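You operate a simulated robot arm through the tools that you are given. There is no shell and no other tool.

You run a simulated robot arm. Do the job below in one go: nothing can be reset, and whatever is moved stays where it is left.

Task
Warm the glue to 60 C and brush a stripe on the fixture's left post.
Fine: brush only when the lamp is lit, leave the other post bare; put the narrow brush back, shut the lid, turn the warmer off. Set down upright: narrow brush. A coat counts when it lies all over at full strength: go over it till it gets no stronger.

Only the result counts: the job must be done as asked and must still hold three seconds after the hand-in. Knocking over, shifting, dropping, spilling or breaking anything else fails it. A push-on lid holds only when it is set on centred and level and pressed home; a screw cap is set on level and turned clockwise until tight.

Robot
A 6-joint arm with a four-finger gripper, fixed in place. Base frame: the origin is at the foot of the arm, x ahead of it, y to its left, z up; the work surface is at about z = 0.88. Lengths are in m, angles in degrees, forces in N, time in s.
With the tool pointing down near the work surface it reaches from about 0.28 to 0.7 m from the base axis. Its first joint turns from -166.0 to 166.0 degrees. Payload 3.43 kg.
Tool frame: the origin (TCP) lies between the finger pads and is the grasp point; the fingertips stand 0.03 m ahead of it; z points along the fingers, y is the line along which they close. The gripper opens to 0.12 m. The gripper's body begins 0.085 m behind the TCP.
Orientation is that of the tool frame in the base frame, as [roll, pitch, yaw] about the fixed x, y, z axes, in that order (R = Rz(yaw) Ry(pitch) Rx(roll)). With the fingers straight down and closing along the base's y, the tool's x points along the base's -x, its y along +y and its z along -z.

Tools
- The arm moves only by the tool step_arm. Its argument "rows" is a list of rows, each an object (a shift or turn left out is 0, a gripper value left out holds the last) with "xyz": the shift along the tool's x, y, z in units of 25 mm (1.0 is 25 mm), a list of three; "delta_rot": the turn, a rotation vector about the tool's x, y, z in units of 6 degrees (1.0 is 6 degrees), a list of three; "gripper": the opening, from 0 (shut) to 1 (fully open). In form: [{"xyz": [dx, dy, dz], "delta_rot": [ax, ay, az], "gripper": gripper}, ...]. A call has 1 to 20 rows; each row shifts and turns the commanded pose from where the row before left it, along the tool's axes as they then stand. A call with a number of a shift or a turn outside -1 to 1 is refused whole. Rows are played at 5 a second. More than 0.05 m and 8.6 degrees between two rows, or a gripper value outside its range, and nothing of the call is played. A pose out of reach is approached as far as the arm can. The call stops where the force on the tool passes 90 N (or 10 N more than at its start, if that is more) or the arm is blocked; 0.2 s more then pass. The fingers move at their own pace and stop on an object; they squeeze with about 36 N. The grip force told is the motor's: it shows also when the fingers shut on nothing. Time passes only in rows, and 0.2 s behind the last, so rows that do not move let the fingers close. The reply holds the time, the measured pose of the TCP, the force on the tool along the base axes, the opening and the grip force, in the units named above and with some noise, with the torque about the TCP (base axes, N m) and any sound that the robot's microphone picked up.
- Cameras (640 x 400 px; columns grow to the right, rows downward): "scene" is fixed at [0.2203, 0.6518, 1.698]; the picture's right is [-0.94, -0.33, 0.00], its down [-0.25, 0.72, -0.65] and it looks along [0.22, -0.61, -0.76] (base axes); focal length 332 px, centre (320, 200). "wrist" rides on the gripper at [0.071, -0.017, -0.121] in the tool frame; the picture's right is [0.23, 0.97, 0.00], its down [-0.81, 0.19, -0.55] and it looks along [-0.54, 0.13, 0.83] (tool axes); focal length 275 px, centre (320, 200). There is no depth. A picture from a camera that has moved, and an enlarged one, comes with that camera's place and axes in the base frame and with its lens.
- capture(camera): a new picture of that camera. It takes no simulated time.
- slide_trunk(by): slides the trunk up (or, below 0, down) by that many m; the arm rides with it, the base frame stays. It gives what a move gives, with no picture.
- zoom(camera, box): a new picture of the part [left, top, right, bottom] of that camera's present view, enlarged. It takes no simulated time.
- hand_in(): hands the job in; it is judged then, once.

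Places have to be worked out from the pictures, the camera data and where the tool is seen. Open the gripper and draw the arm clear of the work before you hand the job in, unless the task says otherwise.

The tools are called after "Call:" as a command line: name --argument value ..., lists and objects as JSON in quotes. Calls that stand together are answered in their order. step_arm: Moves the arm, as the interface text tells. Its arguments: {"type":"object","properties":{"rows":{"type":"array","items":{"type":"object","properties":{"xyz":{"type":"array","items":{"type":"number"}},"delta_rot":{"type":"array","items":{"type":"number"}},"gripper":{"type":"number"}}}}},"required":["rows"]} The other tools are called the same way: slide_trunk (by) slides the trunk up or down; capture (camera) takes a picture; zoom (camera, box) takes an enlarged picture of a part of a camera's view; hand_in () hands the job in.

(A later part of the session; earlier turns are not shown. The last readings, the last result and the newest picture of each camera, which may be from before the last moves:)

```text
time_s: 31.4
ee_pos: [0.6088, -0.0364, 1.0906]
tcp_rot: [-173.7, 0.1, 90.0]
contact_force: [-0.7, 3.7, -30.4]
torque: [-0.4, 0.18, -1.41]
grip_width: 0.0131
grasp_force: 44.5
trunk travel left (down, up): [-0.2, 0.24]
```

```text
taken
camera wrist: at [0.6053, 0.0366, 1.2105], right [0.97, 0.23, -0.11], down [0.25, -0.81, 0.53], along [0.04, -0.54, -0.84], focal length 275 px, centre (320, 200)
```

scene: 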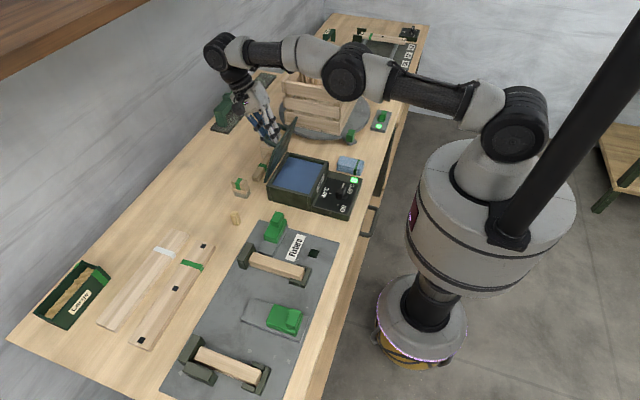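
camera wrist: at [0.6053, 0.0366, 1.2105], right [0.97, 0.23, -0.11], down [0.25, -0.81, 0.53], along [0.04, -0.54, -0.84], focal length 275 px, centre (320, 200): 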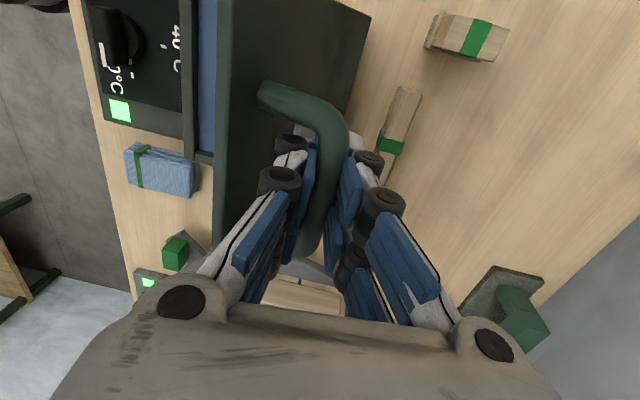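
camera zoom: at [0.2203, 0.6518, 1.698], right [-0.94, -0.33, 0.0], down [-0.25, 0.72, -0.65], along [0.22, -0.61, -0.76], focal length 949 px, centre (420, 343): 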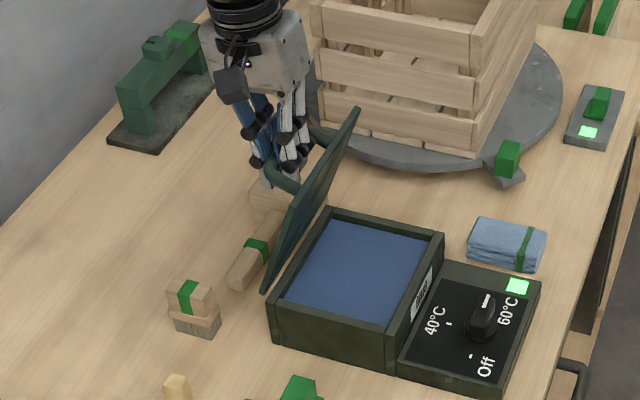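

The lid stands near 72° with the tool almost vertical. I carry it on along the arc past vertical, easing the upward pull.

Call:
step_arm --rows '[{"xyz": [0, 0.286, 0.037], "delta_rot": [-0.5, 0, 0]}, {"xyz": [0, 0.292, 0.052], "delta_rot": [-0.5, 0, 0]}, {"xyz": [0, 0.281, -0.011]}, {"xyz": [0, 0.286, 0.02]}, {"xyz": [0, 0.28, 0.04]}, {"xyz": [0, 0.281, 0.06]}, {}]'

Call:
zoom --camera "scene" --box '[205, 80, 365, 220]'

Call:
capture --camera "wrist"

```text
time_s: 33.0
ee_pos: [0.6483, -0.0361, 1.0858]
tcp_rot: [-179.7, 0.0, 90.0]
contact_force: [-9.9, 1.0, -26.8]
torque: [-0.56, 0.19, -1.75]
grip_width: 0.0144
grasp_force: 44.7
trunk travel left (down, up): [-0.2, 0.24]
```

```text
2.86 times, centred on (285, 150) of scene
camera zoom: at [0.2203, 0.6518, 1.698], right [-0.94, -0.33, 0.0], down [-0.25, 0.72, -0.65], along [0.22, -0.61, -0.76], focal length 949 px, centre (420, 343)
```

zoom: 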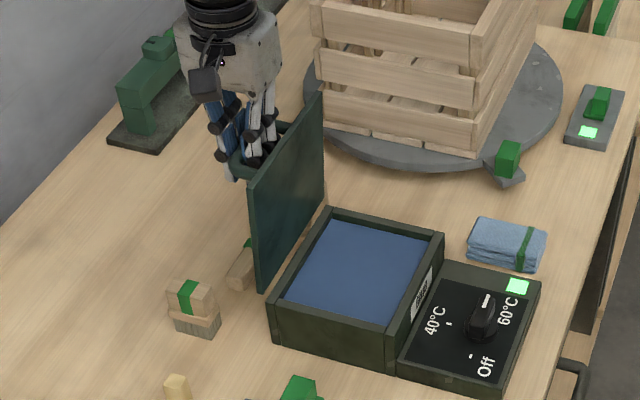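

```text
taken
camera wrist: at [0.633, 0.0366, 1.205], right [0.97, 0.23, -0.01], down [0.2, -0.81, 0.55], along [0.12, -0.54, -0.83], focal length 275 px, centre (320, 200)
```

wrist: 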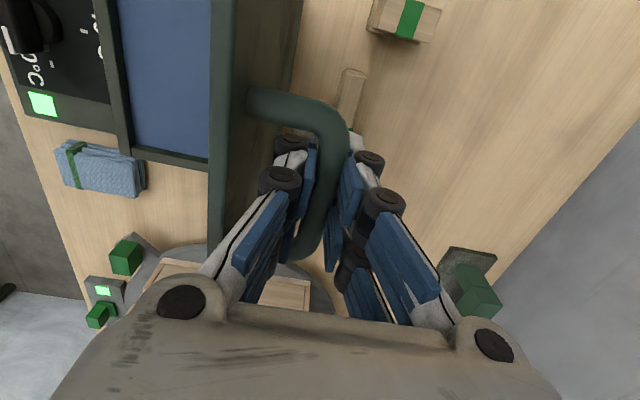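

The lid is about vertical now. I continue a few more degrees past vertical and ease down to relieve the pull.

Call:
step_arm --rows '[{"xyz": [0, 0.272, 0.12]}, {"xyz": [0, 0.268, 0.14]}, {"xyz": [0, 0.26, 0.14]}, {"xyz": [0, 0.256, 0.14]}, {}]'

Call:
zoom --camera "scene" --box '[205, 80, 365, 220]'

Call:
capture --camera "wrist"

```text
time_s: 34.2
ee_pos: [0.6767, -0.0373, 1.0745]
tcp_rot: [-180.0, 0.1, 90.0]
contact_force: [-7.0, 2.8, -11.0]
torque: [-0.23, 0.13, -1.6]
grip_width: 0.0146
grasp_force: 44.2
trunk travel left (down, up): [-0.2, 0.24]
```

```text
2.86 times, centred on (285, 150) of scene
camera zoom: at [0.2203, 0.6518, 1.698], right [-0.94, -0.33, 0.0], down [-0.25, 0.72, -0.65], along [0.22, -0.61, -0.76], focal length 949 px, centre (420, 343)
```

zoom: 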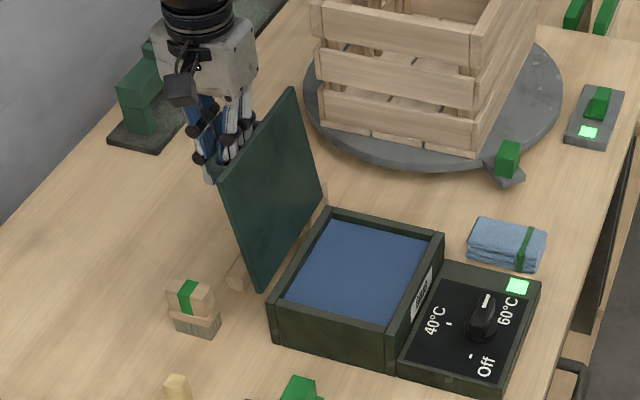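

```text
taken
camera wrist: at [0.6596, 0.0365, 1.1938], right [0.97, 0.23, 0.0], down [0.19, -0.81, 0.55], along [0.13, -0.54, -0.83], focal length 275 px, centre (320, 200)
```

wrist: 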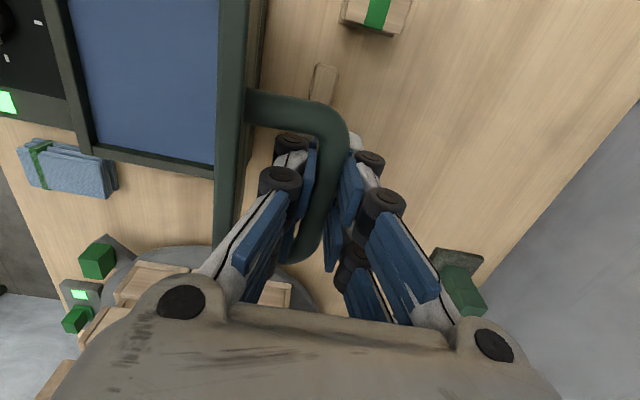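

The lid is about 10° past vertical with modest force. I push a little farther to feel for a stop.

Call:
step_arm --rows '[{"xyz": [0, 0.25, 0.15]}, {"xyz": [0, 0.24, 0.16]}, {}]'

Call:
zoom --camera "scene" --box '[205, 80, 365, 220]'

```text
time_s: 35.0
ee_pos: [0.6881, -0.0357, 1.0663]
tcp_rot: [179.9, 0.0, 90.0]
contact_force: [-6.8, 2.8, -8.2]
torque: [-0.16, 0.13, -1.37]
grip_width: 0.0144
grasp_force: 44.6
trunk travel left (down, up): [-0.2, 0.24]
```

```text
2.86 times, centred on (285, 150) of scene
camera zoom: at [0.2203, 0.6518, 1.698], right [-0.94, -0.33, 0.0], down [-0.25, 0.72, -0.65], along [0.22, -0.61, -0.76], focal length 949 px, centre (420, 343)
```

zoom: 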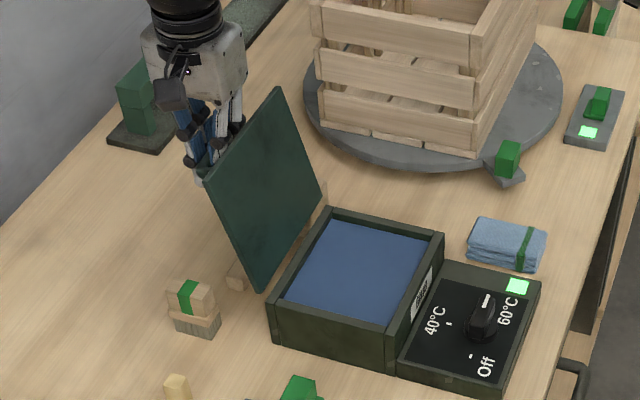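

No stop felt yet at about 106°. I open the fingers only a little, keeping them around the bar, to see whether the lid stays.

Call:
step_arm --rows '[{"gripper": 0.2}, {}, {}, {}, {}]'

Call:
capture --camera "wrist"

Call:
zoom --camera "scene" --box '[205, 80, 365, 220]'

```text
time_s: 36.2
ee_pos: [0.6883, -0.0377, 1.068]
tcp_rot: [180.0, 0.1, 90.0]
contact_force: [-0.5, 0.1, 0.6]
torque: [0.01, 0.04, -0.04]
grip_width: 0.0237
grasp_force: 0.0
trunk travel left (down, up): [-0.2, 0.24]
```

```text
taken
camera wrist: at [0.6718, 0.036, 1.1867], right [0.97, 0.23, 0.0], down [0.19, -0.81, 0.55], along [0.13, -0.54, -0.83], focal length 275 px, centre (320, 200)
```

wrist: 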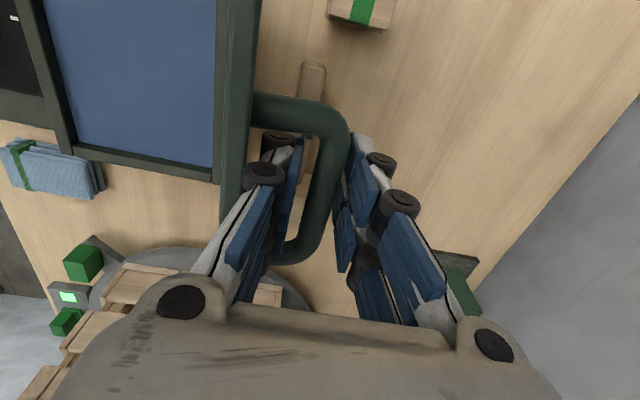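

```text
2.86 times, centred on (285, 150) of scene
camera zoom: at [0.2203, 0.6518, 1.698], right [-0.94, -0.33, 0.0], down [-0.25, 0.72, -0.65], along [0.22, -0.61, -0.76], focal length 949 px, centre (420, 343)
```

zoom: 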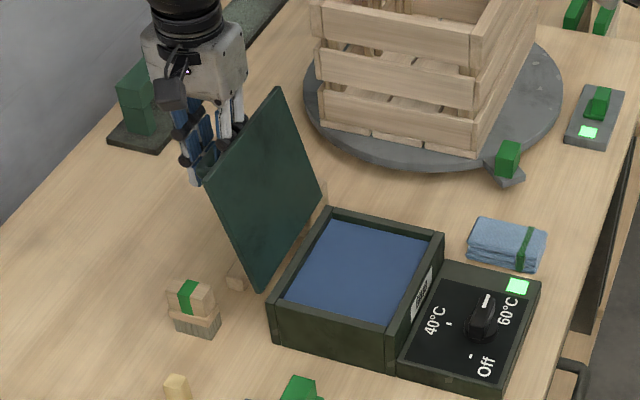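

The lid stays open by itself. I withdraw straight up.

Call:
step_arm --rows '[{"xyz": [0, 0.05, -0.3]}, {"xyz": [0, 0, -0.5]}, {"xyz": [0, 0, -0.7]}, {"xyz": [0, 0, -0.8]}, {"xyz": [0, 0, -0.8]}, {"xyz": [0, -0.5, -0.5]}, {"xyz": [0, -1, -0.3]}, {"xyz": [0, -1, 0]}, {}]'

Call:
capture --camera "wrist"

Call:
capture --camera "scene"

```text
time_s: 38.2
ee_pos: [0.6275, -0.0373, 1.1631]
tcp_rot: [-180.0, 0.1, 90.0]
contact_force: [0.1, -0.4, -0.3]
torque: [-0.01, -0.01, 0.0]
grip_width: 0.024
grasp_force: 0.1
trunk travel left (down, up): [-0.2, 0.24]
```

```text
taken
camera wrist: at [0.611, 0.0356, 1.2828], right [0.97, 0.23, 0.0], down [0.19, -0.81, 0.55], along [0.13, -0.54, -0.83], focal length 275 px, centre (320, 200)
```

wrist: 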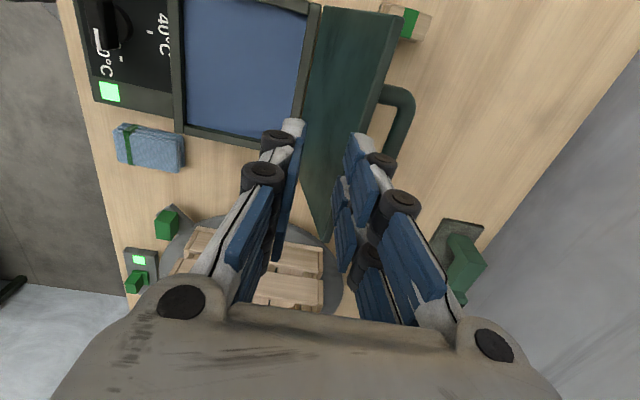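

```text
taken
```

scene: 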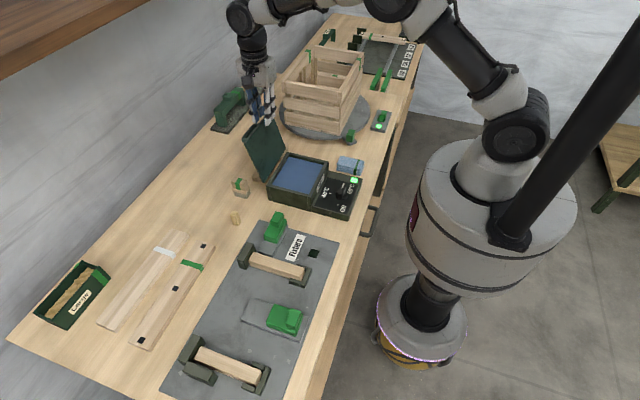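

Next I need the brush at the back, roughly (0.70, 0.05). I turn the gripper back to yaw 180 and move where the wrist camera sees it well.

Call:
step_arm --rows '[{"xyz": [0, -0.2, -0.2], "delta_rot": [0, 0, -1], "gripper": 1}, {"xyz": [0, 0, -0.2], "delta_rot": [0, 0, -1]}, {"xyz": [0, 0, -0.2], "delta_rot": [0, 0, -1]}, {"xyz": [0, 0, -0.2], "delta_rot": [0, 0, -1]}, {"xyz": [0, 0, -0.2], "delta_rot": [0, 0, -1]}, {"xyz": [0, 0, -0.2], "delta_rot": [0, 0, -1]}, {"xyz": [0, 0, -0.2], "delta_rot": [0, 0, -1]}, {"xyz": [0, 0, -0.1], "delta_rot": [0, 0, -1]}, {"xyz": [0, 0, 0], "delta_rot": [0, 0, -1]}, {"xyz": [0, 0, 0], "delta_rot": [0, 0, -1]}, {"xyz": [0, 0, 0], "delta_rot": [0, 0, -1]}, {"xyz": [0, 0, 0], "delta_rot": [0, 0, -1]}, {"xyz": [0, 0, 0], "delta_rot": [0, 0, -1]}, {"xyz": [0, 0, 0], "delta_rot": [0, 0, -1]}, {"xyz": [0, 0, 0], "delta_rot": [0, 0, -1]}, {"xyz": [0.3, 1, 0]}, {"xyz": [0.3, 1, 0]}, {"xyz": [0.3, 1, 0]}, {"xyz": [0.3, 0.5, 0]}, {}]'

Call:
capture --camera "wrist"

Call:
capture --camera "scene"

```text
time_s: 42.4
ee_pos: [0.591, 0.0517, 1.2]
tcp_rot: [-180.0, 0.0, 180.0]
contact_force: [-0.2, -0.5, 1.1]
torque: [-0.01, 0.0, 0.0]
grip_width: 0.12
grasp_force: 0.0
trunk travel left (down, up): [-0.2, 0.24]
```

```text
taken
camera wrist: at [0.5206, 0.0359, 1.3215], right [-0.23, 0.97, 0.0], down [0.81, 0.19, 0.55], along [0.54, 0.13, -0.83], focal length 275 px, centre (320, 200)
```

wrist: 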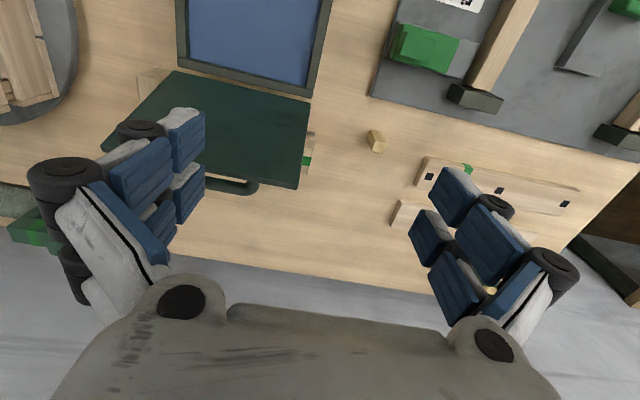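

```text
taken
```

scene: 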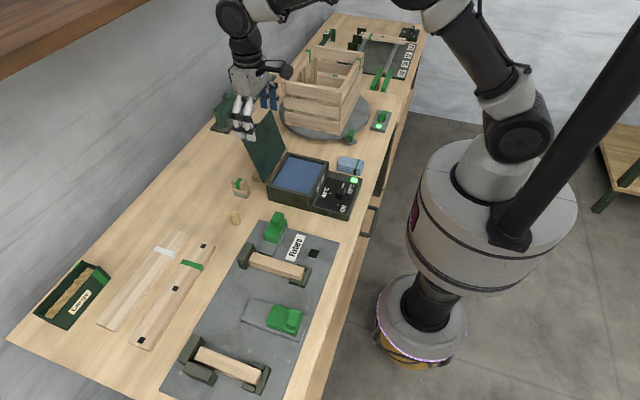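

The open lid hides the brush from here. I zoom the scene view for the brush's orientation and shift toward +y.

Call:
zoom --camera "scene" --box '[215, 160, 275, 210]'

Call:
step_arm --rows '[{"xyz": [0, 1, 0], "delta_rot": [0, 0, 1]}, {"xyz": [0.1, 1, 0], "delta_rot": [0, 0, 1]}, {"xyz": [0.2, 1, 0], "delta_rot": [0, 0, 1]}, {"xyz": [0.3, 1, 0], "delta_rot": [0, 0, 1]}, {"xyz": [0.4, 0.9, 0], "delta_rot": [0, 0, 1]}, {"xyz": [0, 0, 0], "delta_rot": [0, 0, 1]}, {"xyz": [0, 0, 0], "delta_rot": [0, 0, 1]}, {"xyz": [0, 0, 0], "delta_rot": [0, 0, 1]}, {}]'

Call:
capture --camera "wrist"

```text
8.00 times, centred on (245, 185) of scene
camera zoom: at [0.2203, 0.6518, 1.698], right [-0.94, -0.33, 0.0], down [-0.25, 0.72, -0.65], along [0.22, -0.61, -0.76], focal length 2656 px, centre (920, 320)
```

zoom: 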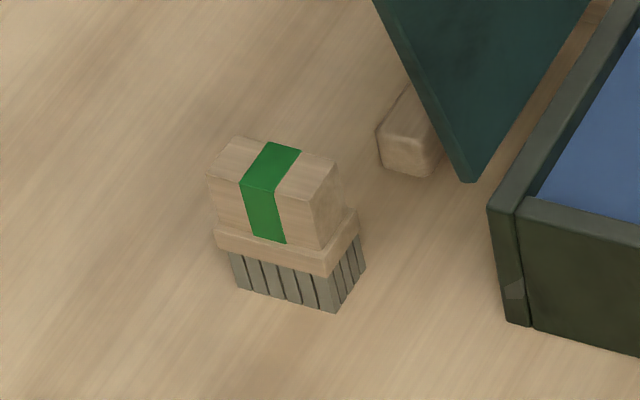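

```text
time_s: 44.4
ee_pos: [0.5928, 0.1784, 1.1998]
tcp_rot: [-180.0, 0.0, 132.0]
contact_force: [0.2, 0.0, 0.0]
torque: [-0.02, 0.01, -0.06]
grip_width: 0.12
grasp_force: 0.1
trunk travel left (down, up): [-0.2, 0.24]
```

```text
taken
camera wrist: at [0.5331, 0.2217, 1.3195], right [0.57, 0.82, 0.0], down [0.68, -0.48, 0.55], along [0.45, -0.32, -0.83], focal length 275 px, centre (320, 200)
```

wrist: 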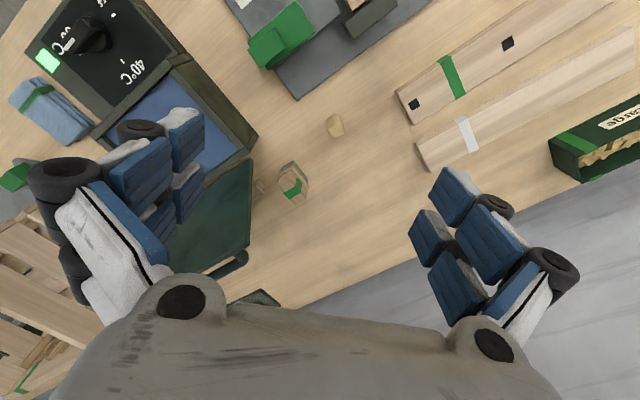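

The brush is a small block brush standing upright with centre about (0.70, 0.052), block top near z = 0.94, close behind the open lid. I look at the left post closely to plan the grip and reach.

Call:
zoom --camera "scene" --box '[170, 325, 290, 400]'

Call:
zoom --camera "scene" --box '[225, 230, 345, 300]'

Call:
zoom --camera "wrist" --box '[160, 120, 360, 240]'

```text
5.33 times, centred on (230, 362) of scene
camera zoom: at [0.2203, 0.6518, 1.698], right [-0.94, -0.33, 0.0], down [-0.25, 0.72, -0.65], along [0.22, -0.61, -0.76], focal length 1771 px, centre (800, -667)
```

zoom: 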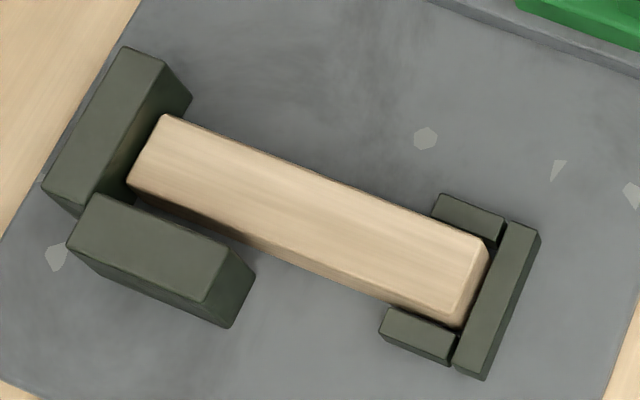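

```text
5.33 times, centred on (285, 265) of scene
camera zoom: at [0.2203, 0.6518, 1.698], right [-0.94, -0.33, 0.0], down [-0.25, 0.72, -0.65], along [0.22, -0.61, -0.76], focal length 1771 px, centre (507, -147)
```

zoom: 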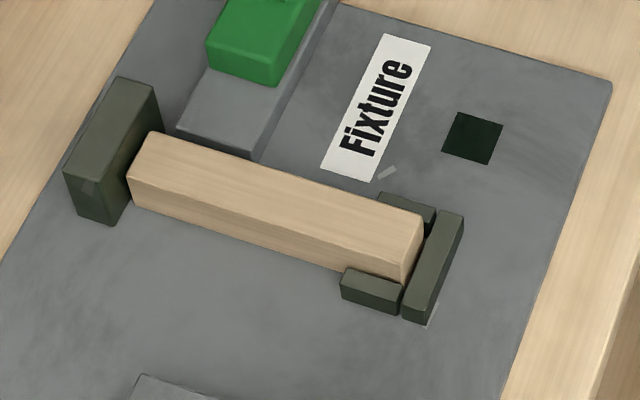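

```text
3.20 times, centred on (260, 180) of wrist
camera zoom: at [0.5331, 0.2217, 1.3195], right [0.57, 0.82, 0.0], down [0.68, -0.48, 0.55], along [0.45, -0.32, -0.83], focal length 881 px, centre (512, 264)
```

zoom: 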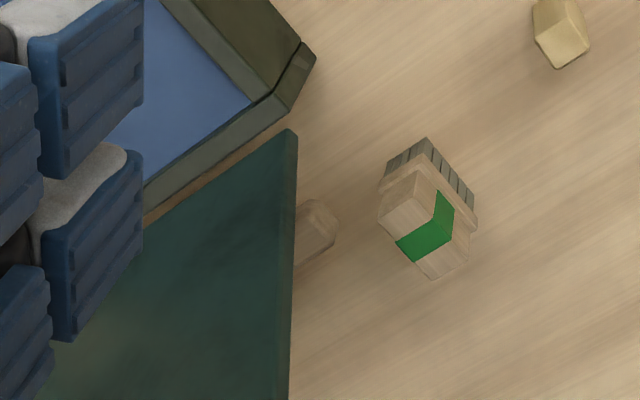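

The left post's top runs x ≈ 0.40–0.549 at y ≈ 0.532, which is beyond upright reach, so I'll hold the brush with the tool leaning about 20° (fingers closing along its length), approaching from the +y side away from the lid. I turn to yaw 90, lean, and move to a stand-off to check reach.

Call:
step_arm --rows '[{"delta_rot": [0, 0, 1], "gripper": 0.56}, {"delta_rot": [0, 0, 1]}, {"delta_rot": [0, 0, 1]}, {"delta_rot": [0, 0, 1]}, {"delta_rot": [0, 0, 1]}, {"delta_rot": [0, 0, 1]}, {"delta_rot": [0, 0, 1]}, {"xyz": [0, 0.8, 0]}, {"xyz": [0, 0.8, 0]}, {"xyz": [0, 0.8, 0.3]}, {"xyz": [-0.4, 0.8, 0.3], "delta_rot": [0, -1, 0]}, {"xyz": [-0.4, 0.6, 0.3], "delta_rot": [0, -1, 0]}, {"xyz": [-0.4, 0.5, 0.3], "delta_rot": [0, -1, 0]}, {"xyz": [-0.4, 0, 0.3], "delta_rot": [0, -0.33, 0]}, {"xyz": [-0.2, 0, 0.3]}, {}]'

Call:
capture --camera "wrist"

Call:
capture --camera "scene"

```text
time_s: 47.8
ee_pos: [0.6704, 0.126, 1.1604]
tcp_rot: [180.0, 17.0, 89.9]
contact_force: [0.4, 0.3, 0.1]
torque: [-0.02, -0.02, -0.03]
grip_width: 0.0674
grasp_force: 0.1
out of reach, approached as far as the arm can: row 11, 12, 13
trunk travel left (down, up): [-0.2, 0.24]
```

```text
taken
camera wrist: at [0.6533, 0.2309, 1.2541], right [0.97, 0.22, -0.07], down [0.19, -0.61, 0.77], along [0.13, -0.76, -0.64], focal length 275 px, centre (320, 200)
```

wrist: 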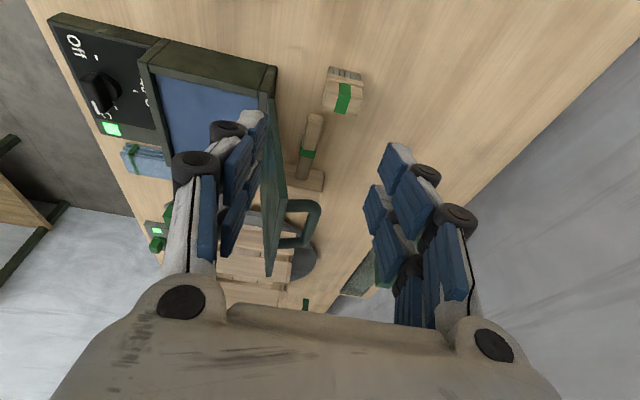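

```text
taken
```

scene: 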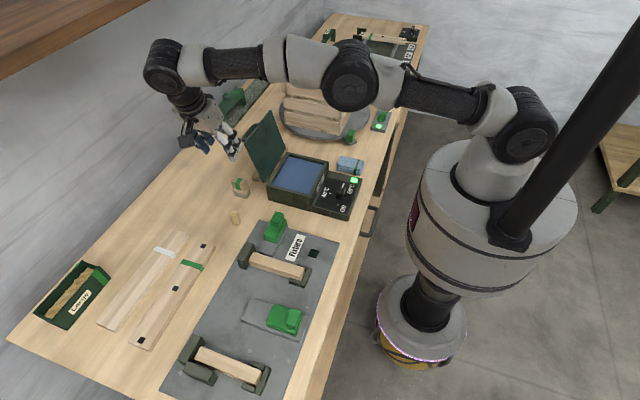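

The arm is at its stretch limit up here, but it reaches farther lower down. I descend to about z = 1.05 first, finish the lean and then shift to x = 0.70.

Call:
step_arm --rows '[{"xyz": [0.1, 0, 0.9]}, {"xyz": [0.1, 0, 0.9]}, {"xyz": [0.1, 0, 0.9]}, {"xyz": [0.1, 0, 0.9]}, {"xyz": [0.12, 0, 0.84], "delta_rot": [0, -0.25, 0]}, {"xyz": [0, 0.4, 0], "delta_rot": [0, -0.25, 0]}, {"xyz": [0, 0.4, 0]}, {"xyz": [0, 0.4, 0]}, {}]'

Call:
capture --camera "wrist"

Call:
zoom --camera "scene" --box '[165, 110, 325, 230]'

```text
time_s: 49.8
ee_pos: [0.6875, 0.1064, 1.051]
tcp_rot: [-179.9, 19.9, 89.9]
contact_force: [-0.5, 0.1, -0.1]
torque: [0.01, 0.02, -0.06]
grip_width: 0.0671
grasp_force: 0.1
out of reach, approached as far as the arm can: row 8
trunk travel left (down, up): [-0.2, 0.24]
```

```text
taken
camera wrist: at [0.6704, 0.2151, 1.1387], right [0.97, 0.22, -0.08], down [0.19, -0.57, 0.8], along [0.13, -0.79, -0.6], focal length 275 px, centre (320, 200)
```

wrist: 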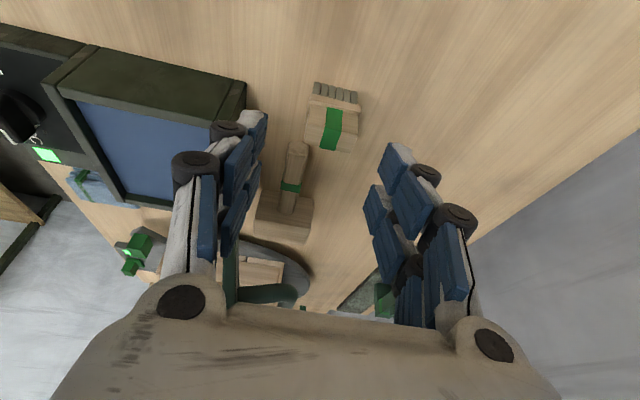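

```text
3.33 times, centred on (245, 170) of scene
camera zoom: at [0.2203, 0.6518, 1.698], right [-0.94, -0.33, 0.0], down [-0.25, 0.72, -0.65], along [0.22, -0.61, -0.76], focal length 1107 px, centre (570, 300)
```

zoom: 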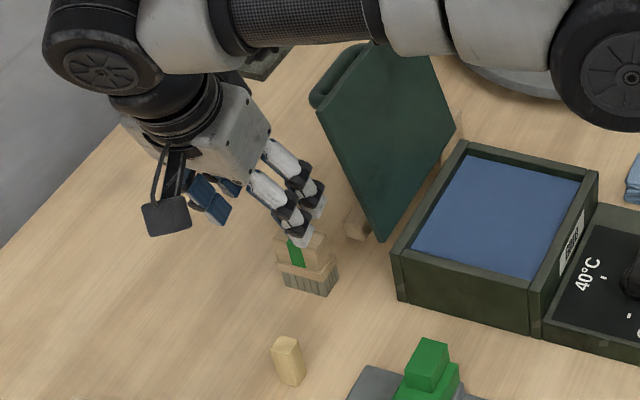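

The brush is in clear view between the fingers' line. I zoom to refine its position.

Call:
zoom --camera "wrist" --box '[270, 60, 400, 180]'

```text
3.33 times, centred on (335, 120) of wrist
camera zoom: at [0.6704, 0.2151, 1.1387], right [0.97, 0.22, -0.08], down [0.19, -0.57, 0.8], along [0.13, -0.79, -0.6], focal length 918 px, centre (270, 467)
```

zoom: 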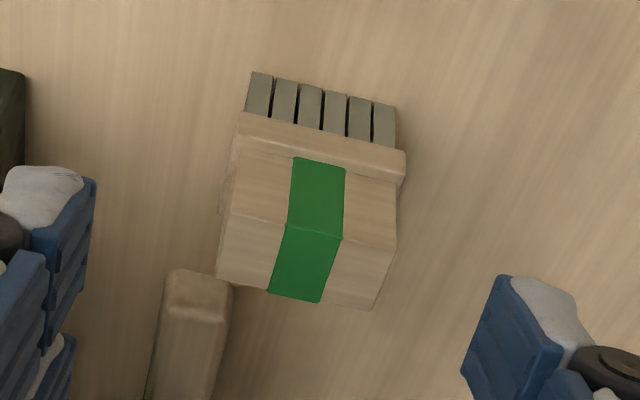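

Brush block: x 0.6785–0.724, y 0.039–0.062, top z 0.944, ferrule top 0.92. I move most of the way to the grasp pose (0.701, 0.057, 0.951), stopping short to check.

Call:
step_arm --rows '[{"xyz": [-0.1, 0, 0.6]}, {"xyz": [-0.1, 0.1, 0.6]}, {"xyz": [-0.1, 0.2, 0.6]}, {"xyz": [-0.1, 0.2, 0.6]}, {"xyz": [-0.08, 0, 0.5]}, {}]'

Call:
capture --camera "wrist"

Call:
zoom --camera "scene" --box '[205, 140, 285, 210]'

```text
time_s: 51.2
ee_pos: [0.6931, 0.0669, 0.9876]
tcp_rot: [179.9, 20.0, 90.0]
contact_force: [0.5, -0.1, 0.4]
torque: [-0.03, 0.02, -0.01]
grip_width: 0.0674
grasp_force: 0.1
out of reach, approached as far as the arm can: row 3, 4
trunk travel left (down, up): [-0.2, 0.24]
```

```text
taken
camera wrist: at [0.6764, 0.177, 1.0746], right [0.97, 0.22, -0.08], down [0.19, -0.57, 0.8], along [0.13, -0.79, -0.6], focal length 275 px, centre (320, 200)
```

wrist: 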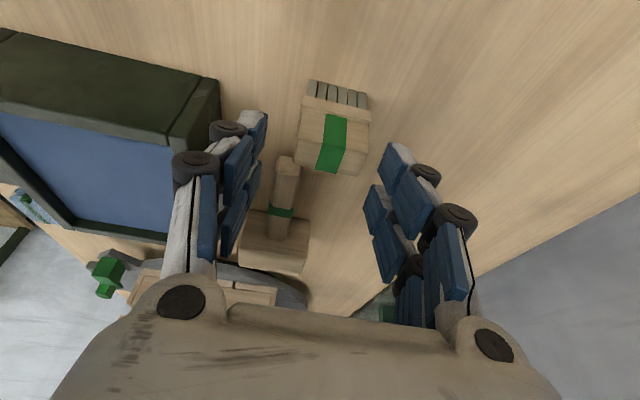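

```text
5.71 times, centred on (245, 175) of scene
camera zoom: at [0.2203, 0.6518, 1.698], right [-0.94, -0.33, 0.0], down [-0.25, 0.72, -0.65], along [0.22, -0.61, -0.76], focal length 1897 px, centre (749, 343)
```

zoom: 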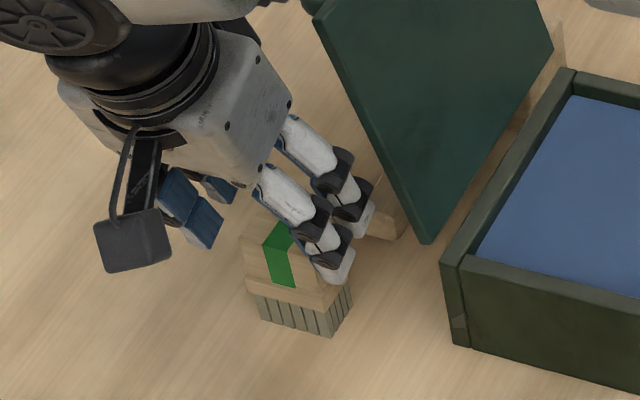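

The reach readings fit a shoulder at about z = 1.39, so lowering the trunk will extend the reach at bench height. I back off up and away from the brush first, then slide the trunk down 0.15 m.

Call:
step_arm --rows '[{"xyz": [0, -0.15, -1]}, {"xyz": [0, -0.15, -1]}, {"xyz": [0, -0.2, -1]}, {"xyz": [0, -0.2, -1]}, {"xyz": [0, -0.2, -1]}, {"xyz": [0, -0.3, -1]}, {"xyz": [0, -0.3, -1]}, {"xyz": [0, -0.3, -1]}, {}]'

Call:
capture --camera "scene"

```text
time_s: 53.2
ee_pos: [0.6604, 0.1427, 1.1748]
tcp_rot: [-179.8, 20.2, 90.0]
contact_force: [0.4, 0.7, 0.2]
torque: [0.04, 0.04, -0.03]
grip_width: 0.0672
grasp_force: 0.0
out of reach, approached as far as the arm can: row 2, 5, 8
trunk travel left (down, up): [-0.2, 0.24]
```

```text
taken
```

scene: 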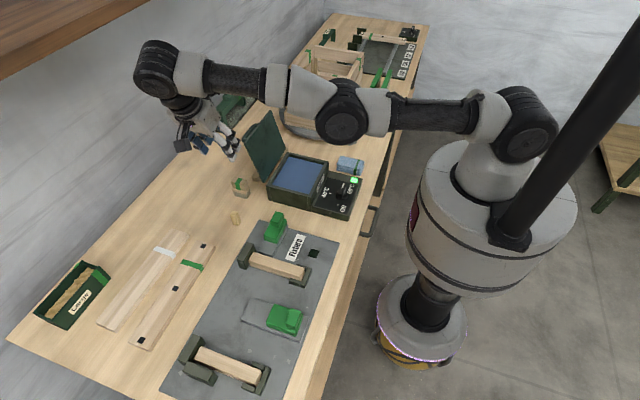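

The arm links are well above the lid. I slide the trunk down by 0.15.

Call:
slide_trunk --by -0.15

Call:
capture --camera "scene"

Call:
capture --camera "wrist"

```text
time_s: 55.0
ee_pos: [0.6602, 0.1427, 1.0262]
tcp_rot: [-179.8, 20.0, 90.1]
contact_force: [-0.2, -0.5, -0.7]
torque: [0.03, 0.0, 0.02]
grip_width: 0.0674
grasp_force: 0.0
trunk travel left (down, up): [-0.05, 0.39]
```

```text
taken
```

scene: 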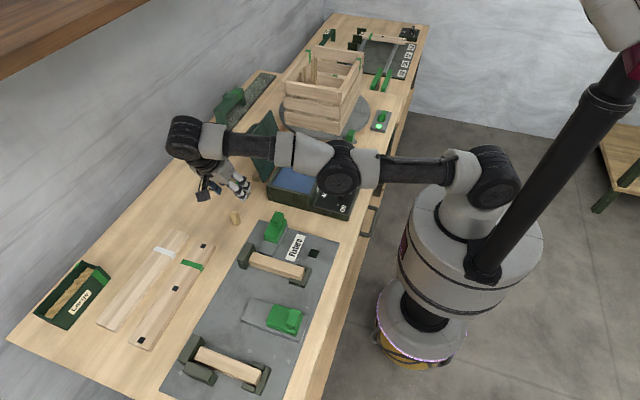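

```text
taken
camera wrist: at [0.6442, 0.2517, 1.1136], right [0.97, 0.22, -0.08], down [0.19, -0.57, 0.8], along [0.12, -0.79, -0.6], focal length 275 px, centre (320, 200)
```

wrist: 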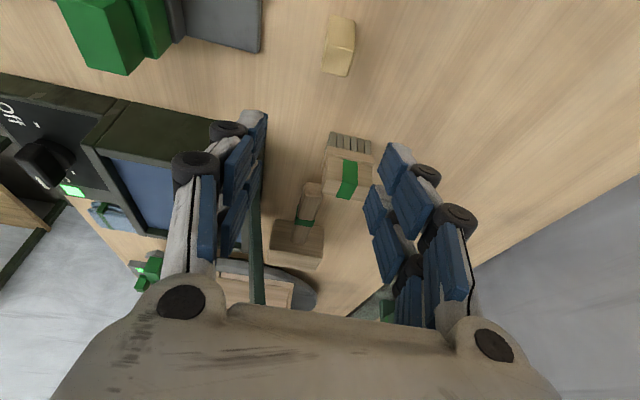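

Now the shoulder is lower. I move to a stand-off 40 mm above the grasp pose.

Call:
step_arm --rows '[{"xyz": [0, 0.55, 0]}, {"xyz": [0, 0.54, 0]}, {"xyz": [-0.4, 0.54, 0.2]}, {"xyz": [-0.5, 0, 0.5]}, {"xyz": [-0.5, 0, 0.5]}, {"xyz": [-0.5, 0, 0.6]}, {"xyz": [-0.28, 0, 0.6]}, {}]'

Call:
capture --camera "wrist"

Call:
zoom --camera "scene" --box '[205, 140, 285, 210]'

```text
time_s: 56.8
ee_pos: [0.6864, 0.0716, 0.9863]
tcp_rot: [-179.7, 20.1, 90.0]
contact_force: [-0.1, 0.5, -0.8]
torque: [0.0, 0.0, -0.03]
grip_width: 0.067
grasp_force: 0.0
out of reach, approached as far as the arm can: row 1, 2, 3, 4, 5, 6, 7
trunk travel left (down, up): [-0.05, 0.39]
```

```text
taken
camera wrist: at [0.6707, 0.182, 1.0744], right [0.97, 0.21, -0.09], down [0.2, -0.57, 0.8], along [0.12, -0.79, -0.6], focal length 275 px, centre (320, 200)
```

wrist: 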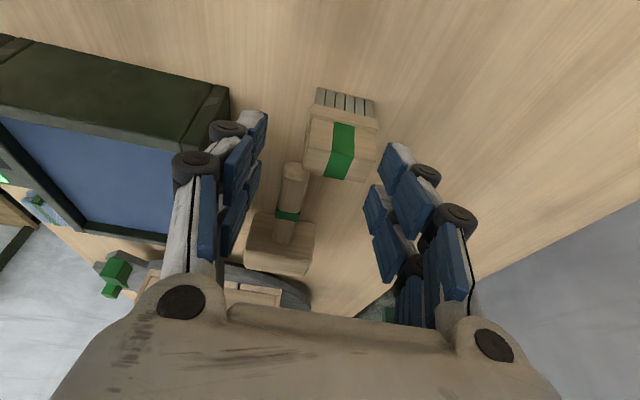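

```text
5.71 times, centred on (245, 175) of scene
camera zoom: at [0.2203, 0.6518, 1.698], right [-0.94, -0.33, 0.0], down [-0.25, 0.72, -0.65], along [0.22, -0.61, -0.76], focal length 1897 px, centre (749, 343)
```

zoom: 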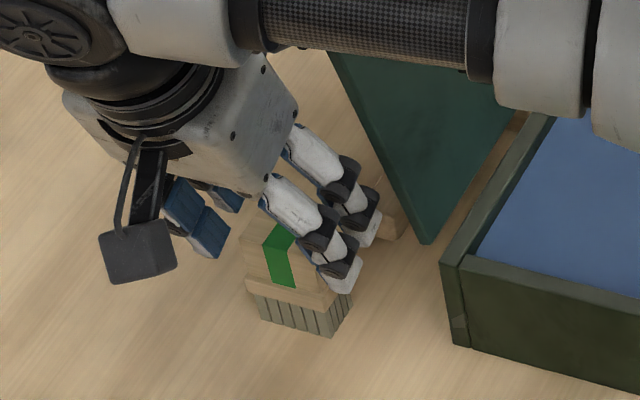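

With the trunk that low the reach is even a little shorter, so the best height is in between, and less sideways lean helps. I raise the trunk by 0.09 and reduce the lean to 13°.

Call:
slide_trunk --by 0.09

Call:
step_arm --rows '[{"delta_rot": [0, 0.4, 0]}, {"delta_rot": [0, 0.4, 0]}, {"delta_rot": [0, 0.37, 0]}, {}]'

```text
time_s: 58.0
ee_pos: [0.6866, 0.0716, 1.0766]
tcp_rot: [-179.6, 20.1, 90.0]
contact_force: [0.1, -0.1, 0.2]
torque: [-0.01, 0.05, -0.01]
grip_width: 0.067
grasp_force: 0.1
trunk travel left (down, up): [-0.14, 0.3]
```

```text
time_s: 59.0
ee_pos: [0.6908, 0.0738, 1.0771]
tcp_rot: [-179.4, 13.1, 90.0]
contact_force: [0.7, -0.3, 0.5]
torque: [-0.01, -0.03, 0.01]
grip_width: 0.0673
grasp_force: 0.1
out of reach, approached as far as the arm can: row 3
trunk travel left (down, up): [-0.14, 0.3]
```

Lean is 13° now. I descend and shift to the stand-off over the brush.

Call:
step_arm --rows '[{"xyz": [0.1, 0, 0.8]}, {"xyz": [0.1, 0, 0.8]}, {"xyz": [0.1, 0, 0.8]}, {"xyz": [0.12, 0, 0.8]}, {"xyz": [0, 0.2, 0.22]}, {"xyz": [0, 0.2, 0]}, {}, {}]'

Call:
capture --camera "wrist"

Call:
zoom --camera "scene" --box '[205, 140, 285, 210]'

```text
time_s: 60.8
ee_pos: [0.7021, 0.067, 0.9927]
tcp_rot: [-179.6, 13.0, 90.0]
contact_force: [0.2, -0.3, 0.6]
torque: [0.01, 0.03, -0.01]
grip_width: 0.0672
grasp_force: 0.0
out of reach, approached as far as the arm can: row 1, 3, 6
trunk travel left (down, up): [-0.14, 0.3]
```

```text
taken
camera wrist: at [0.6855, 0.1651, 1.0927], right [0.97, 0.22, -0.06], down [0.19, -0.67, 0.72], along [0.12, -0.71, -0.69], focal length 275 px, centre (320, 200)
```

wrist: 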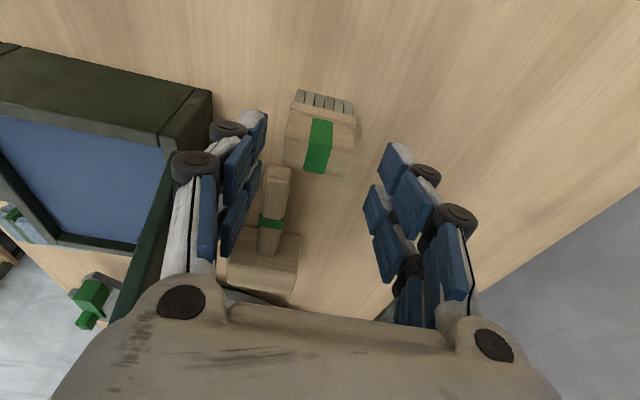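

```text
5.71 times, centred on (245, 175) of scene
camera zoom: at [0.2203, 0.6518, 1.698], right [-0.94, -0.33, 0.0], down [-0.25, 0.72, -0.65], along [0.22, -0.61, -0.76], focal length 1897 px, centre (749, 343)
```

zoom: 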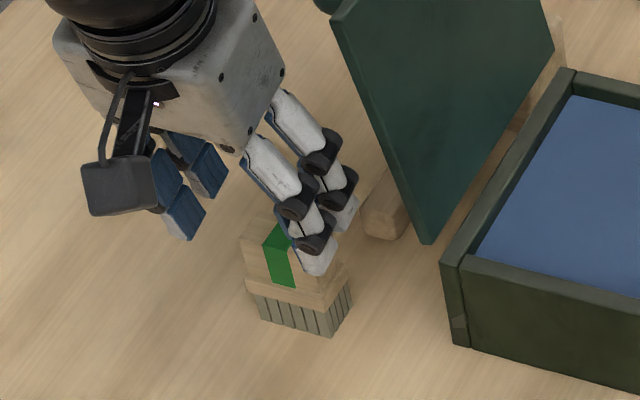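

The stand-off is reached. I zoom to verify the centring on the block before descending.

Call:
zoom --camera "wrist" --box '[260, 70, 390, 190]'

```text
3.33 times, centred on (325, 130) of wrist
camera zoom: at [0.6855, 0.1651, 1.0927], right [0.97, 0.22, -0.06], down [0.19, -0.67, 0.72], along [0.12, -0.71, -0.69], focal length 918 px, centre (303, 433)
```

zoom: 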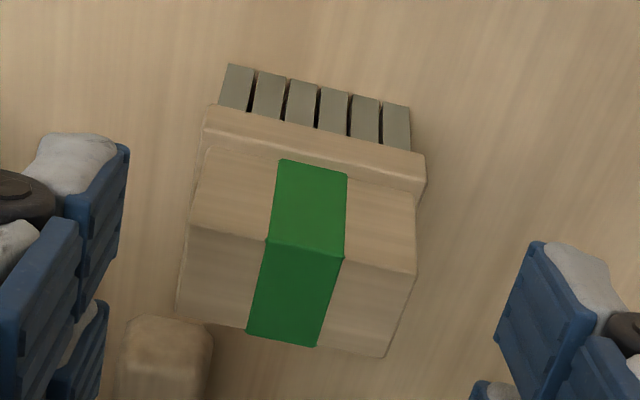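

The block centre is confirmed at (0.701, 0.050) and the fingers are centred on it. I descend the last 41 mm and close.

Call:
step_arm --rows '[{"xyz": [-0.02, 0, 0.41]}, {"xyz": [-0.02, 0, 0.41]}, {"xyz": [-0.02, 0, 0.41]}, {"xyz": [-0.02, 0, 0.41]}, {}]'

Call:
capture --camera "wrist"

Call:
zoom --camera "scene" --box '[205, 140, 285, 210]'

```text
time_s: 62.0
ee_pos: [0.7011, 0.0547, 0.9523]
tcp_rot: [-179.6, 13.2, 89.9]
contact_force: [0.0, 0.4, -0.4]
torque: [0.0, 0.0, -0.01]
grip_width: 0.0673
grasp_force: 0.1
trunk travel left (down, up): [-0.14, 0.3]
```

```text
taken
camera wrist: at [0.6855, 0.1526, 1.0529], right [0.97, 0.22, -0.06], down [0.2, -0.67, 0.72], along [0.12, -0.71, -0.69], focal length 275 px, centre (320, 200)
```

wrist: 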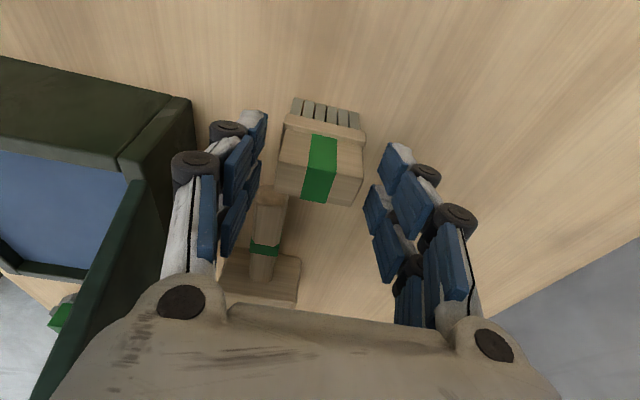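

```text
5.71 times, centred on (245, 175) of scene
camera zoom: at [0.2203, 0.6518, 1.698], right [-0.94, -0.33, 0.0], down [-0.25, 0.72, -0.65], along [0.22, -0.61, -0.76], focal length 1897 px, centre (749, 343)
```

zoom: 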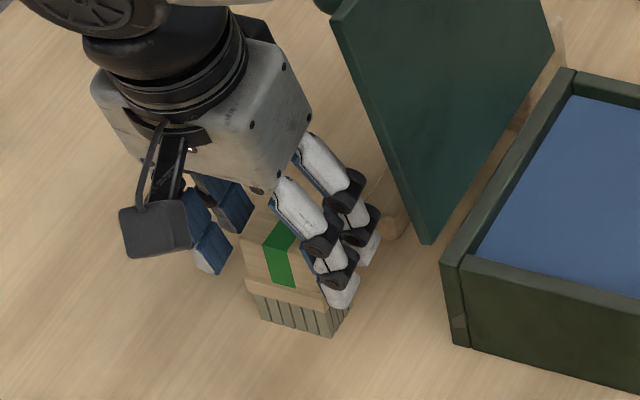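

The fingers straddle the block at (0.701, 0.055, 0.952). I close the gripper.

Call:
step_arm --rows '[{"gripper": 0}, {}, {}, {}, {}]'

Call:
capture --camera "wrist"

Call:
zoom --camera "scene" --box '[205, 140, 285, 210]'

```text
time_s: 63.2
ee_pos: [0.6997, 0.0547, 0.9523]
tcp_rot: [-179.6, 13.1, 89.9]
contact_force: [0.0, -0.5, 1.5]
torque: [-0.02, 0.0, 0.0]
grip_width: 0.0455
grasp_force: 36.1
trunk travel left (down, up): [-0.14, 0.3]
```

```text
taken
camera wrist: at [0.6855, 0.1527, 1.0531], right [0.97, 0.22, -0.06], down [0.2, -0.67, 0.72], along [0.12, -0.71, -0.69], focal length 275 px, centre (320, 200)
```

wrist: 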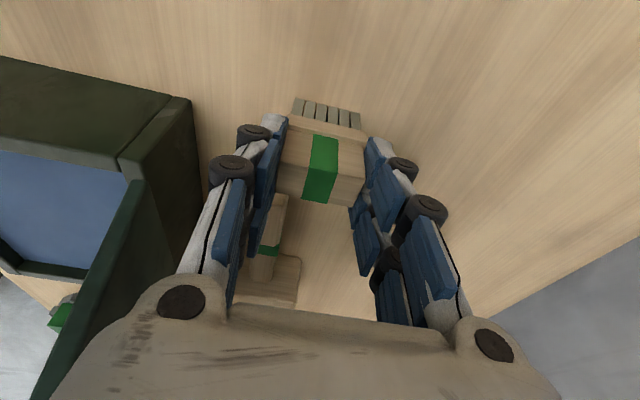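

```text
5.71 times, centred on (245, 175) of scene
camera zoom: at [0.2203, 0.6518, 1.698], right [-0.94, -0.33, 0.0], down [-0.25, 0.72, -0.65], along [0.22, -0.61, -0.76], focal length 1897 px, centre (749, 343)
```

zoom: 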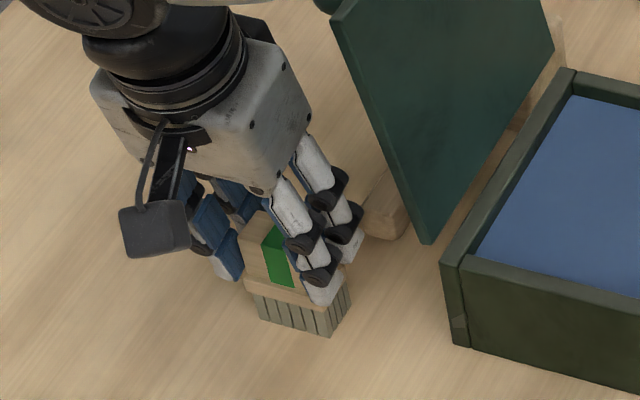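

The brush is held (45.5 mm). I lift it straight up a little, then move it +y away from the lid.

Call:
step_arm --rows '[{"xyz": [-0.1, 0, -0.4]}, {"xyz": [-0.1, 0, -0.4]}, {"xyz": [-0.1, 0, -0.4]}, {"xyz": [0.3, -0.2, -0.4]}, {"xyz": [0.6, -0.4, -0.4]}, {"xyz": [0.8, -0.6, -0.3]}, {"xyz": [0.6, -0.8, -0.2]}, {"xyz": [0.2, -0.9, -0.2]}, {}]'

Call:
capture --camera "wrist"

Call:
capture --camera "scene"

```text
time_s: 65.2
ee_pos: [0.6281, 0.1245, 1.0051]
tcp_rot: [-179.6, 13.1, 90.1]
contact_force: [-0.8, -0.6, -0.3]
torque: [0.01, -0.02, -0.01]
grip_width: 0.0451
grasp_force: 35.9
trunk travel left (down, up): [-0.14, 0.3]
```

```text
taken
camera wrist: at [0.6129, 0.2211, 1.1063], right [0.97, 0.22, -0.06], down [0.2, -0.67, 0.72], along [0.12, -0.71, -0.69], focal length 275 px, centre (320, 200)
```

wrist: 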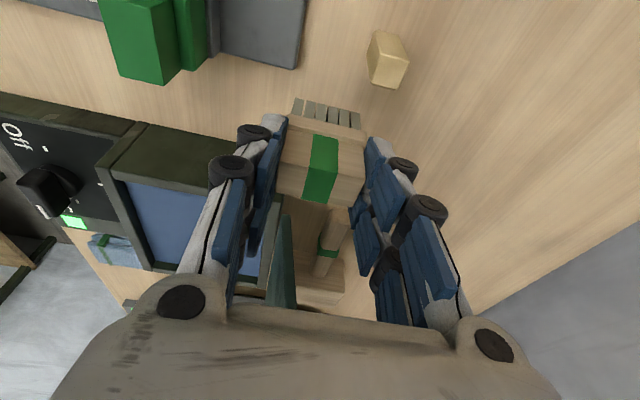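

```text
taken
```

scene: 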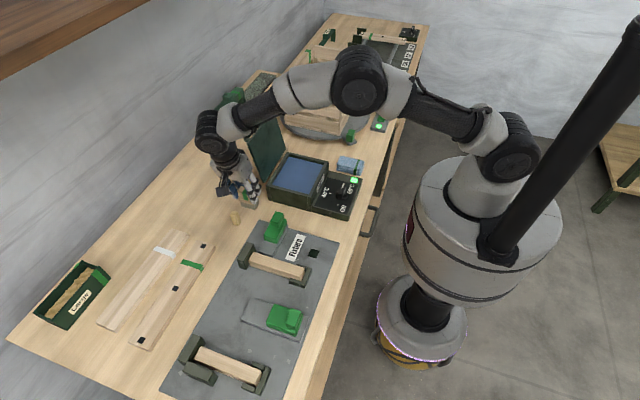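

Brush is in hand and the lamp is still lit. I rise a bit and carry it over the glue, in front of the open lid.

Call:
step_arm --rows '[{"xyz": [-0.146, -0.98, -0.633]}, {"xyz": [-0.146, -0.98, -0.633]}, {"xyz": [-0.146, -0.98, -0.633]}, {"xyz": [-0.146, -0.98, -0.633]}, {"xyz": [-0.888, 0, 0.205]}, {"xyz": [-0.888, 0, 0.205]}, {"xyz": [-0.888, 0, 0.205]}, {"xyz": [-0.888, 0, 0.205]}, {"xyz": [-0.888, 0, 0.205]}, {"xyz": [-0.888, 0, 0.205]}, {"xyz": [-0.888, 0, 0.205]}, {}]'

Call:
capture --camera "wrist"

Call:
zoom --camera "scene" --box '[225, 110, 385, 230]'

```text
time_s: 67.8
ee_pos: [0.5315, -0.037, 1.0728]
tcp_rot: [-179.6, 13.2, 90.1]
contact_force: [-0.9, -1.2, -0.6]
torque: [0.02, -0.01, -0.01]
grip_width: 0.0453
grasp_force: 35.9
trunk travel left (down, up): [-0.14, 0.3]
```

```text
taken
camera wrist: at [0.5162, 0.0617, 1.1736], right [0.97, 0.22, -0.06], down [0.2, -0.67, 0.72], along [0.12, -0.71, -0.69], focal length 275 px, centre (320, 200)
```

wrist: 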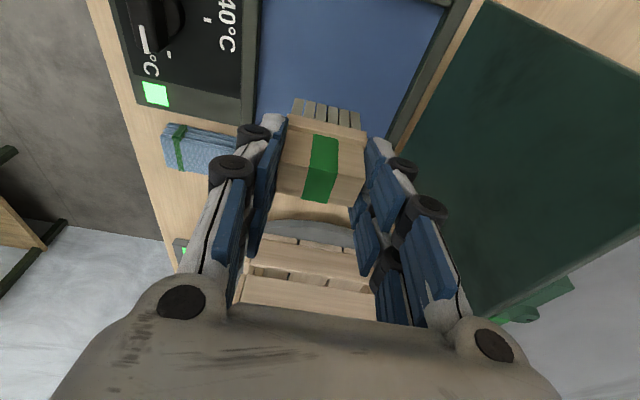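

```text
3.33 times, centred on (305, 170) of scene
camera zoom: at [0.2203, 0.6518, 1.698], right [-0.94, -0.33, 0.0], down [-0.25, 0.72, -0.65], along [0.22, -0.61, -0.76], focal length 1107 px, centre (370, 300)
```

zoom: 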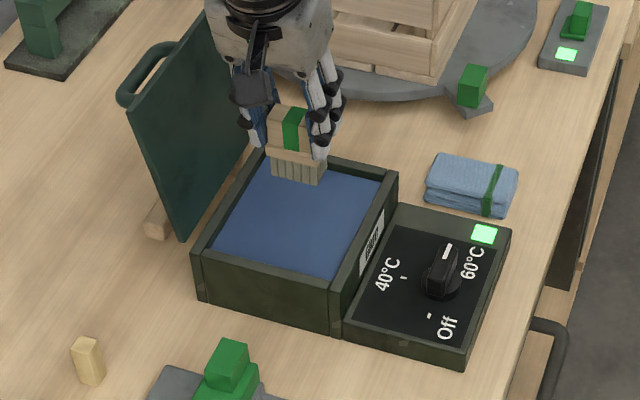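

The bristles hang over the glue and the lamp is lit. I lower the brush until the bristles are well into the glue (brush bottom about z = 0.917).

Call:
step_arm --rows '[{"xyz": [0.15, 0, 0.646]}, {"xyz": [0.15, 0, 0.646]}, {"xyz": [0.15, 0, 0.646]}, {"xyz": [0.15, 0, 0.646]}, {"xyz": [0.15, 0, 0.646]}, {}]'

Call:
zoom --camera "scene" --box '[265, 130, 345, 200]'

Call:
capture --camera "wrist"

```text
time_s: 69.0
ee_pos: [0.5374, -0.0349, 1.0056]
tcp_rot: [179.1, 13.3, 89.9]
contact_force: [-7.0, -0.1, 41.2]
torque: [0.22, 1.25, -0.06]
grip_width: 0.0487
grasp_force: 36.2
trunk travel left (down, up): [-0.14, 0.3]
stopped in row 6: the force on the tool passed its limit at 95 N (the readings are from after the stop); the commanded pose is now the measured one
```

```text
5.71 times, centred on (305, 165) of scene
camera zoom: at [0.2203, 0.6518, 1.698], right [-0.94, -0.33, 0.0], down [-0.25, 0.72, -0.65], along [0.22, -0.61, -0.76], focal length 1897 px, centre (406, 400)
```

zoom: 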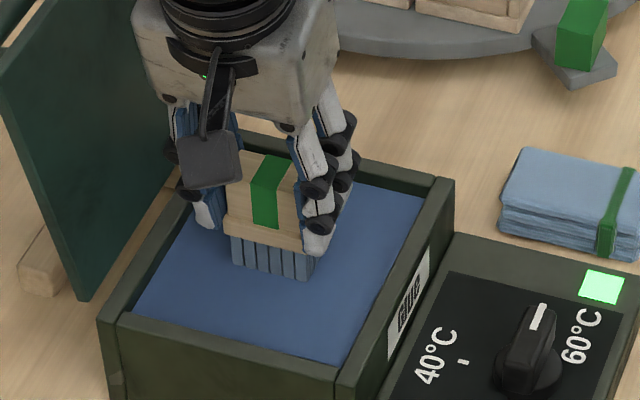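

```text
taken
camera wrist: at [0.5189, 0.0636, 1.1056], right [0.97, 0.23, -0.04], down [0.18, -0.66, 0.73], along [0.14, -0.72, -0.68], focal length 275 px, centre (320, 200)
```

wrist: 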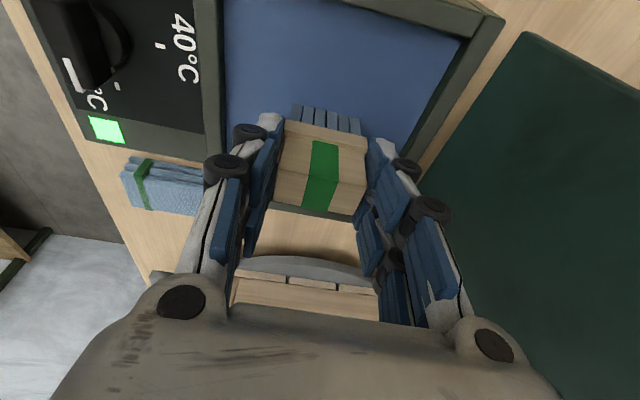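

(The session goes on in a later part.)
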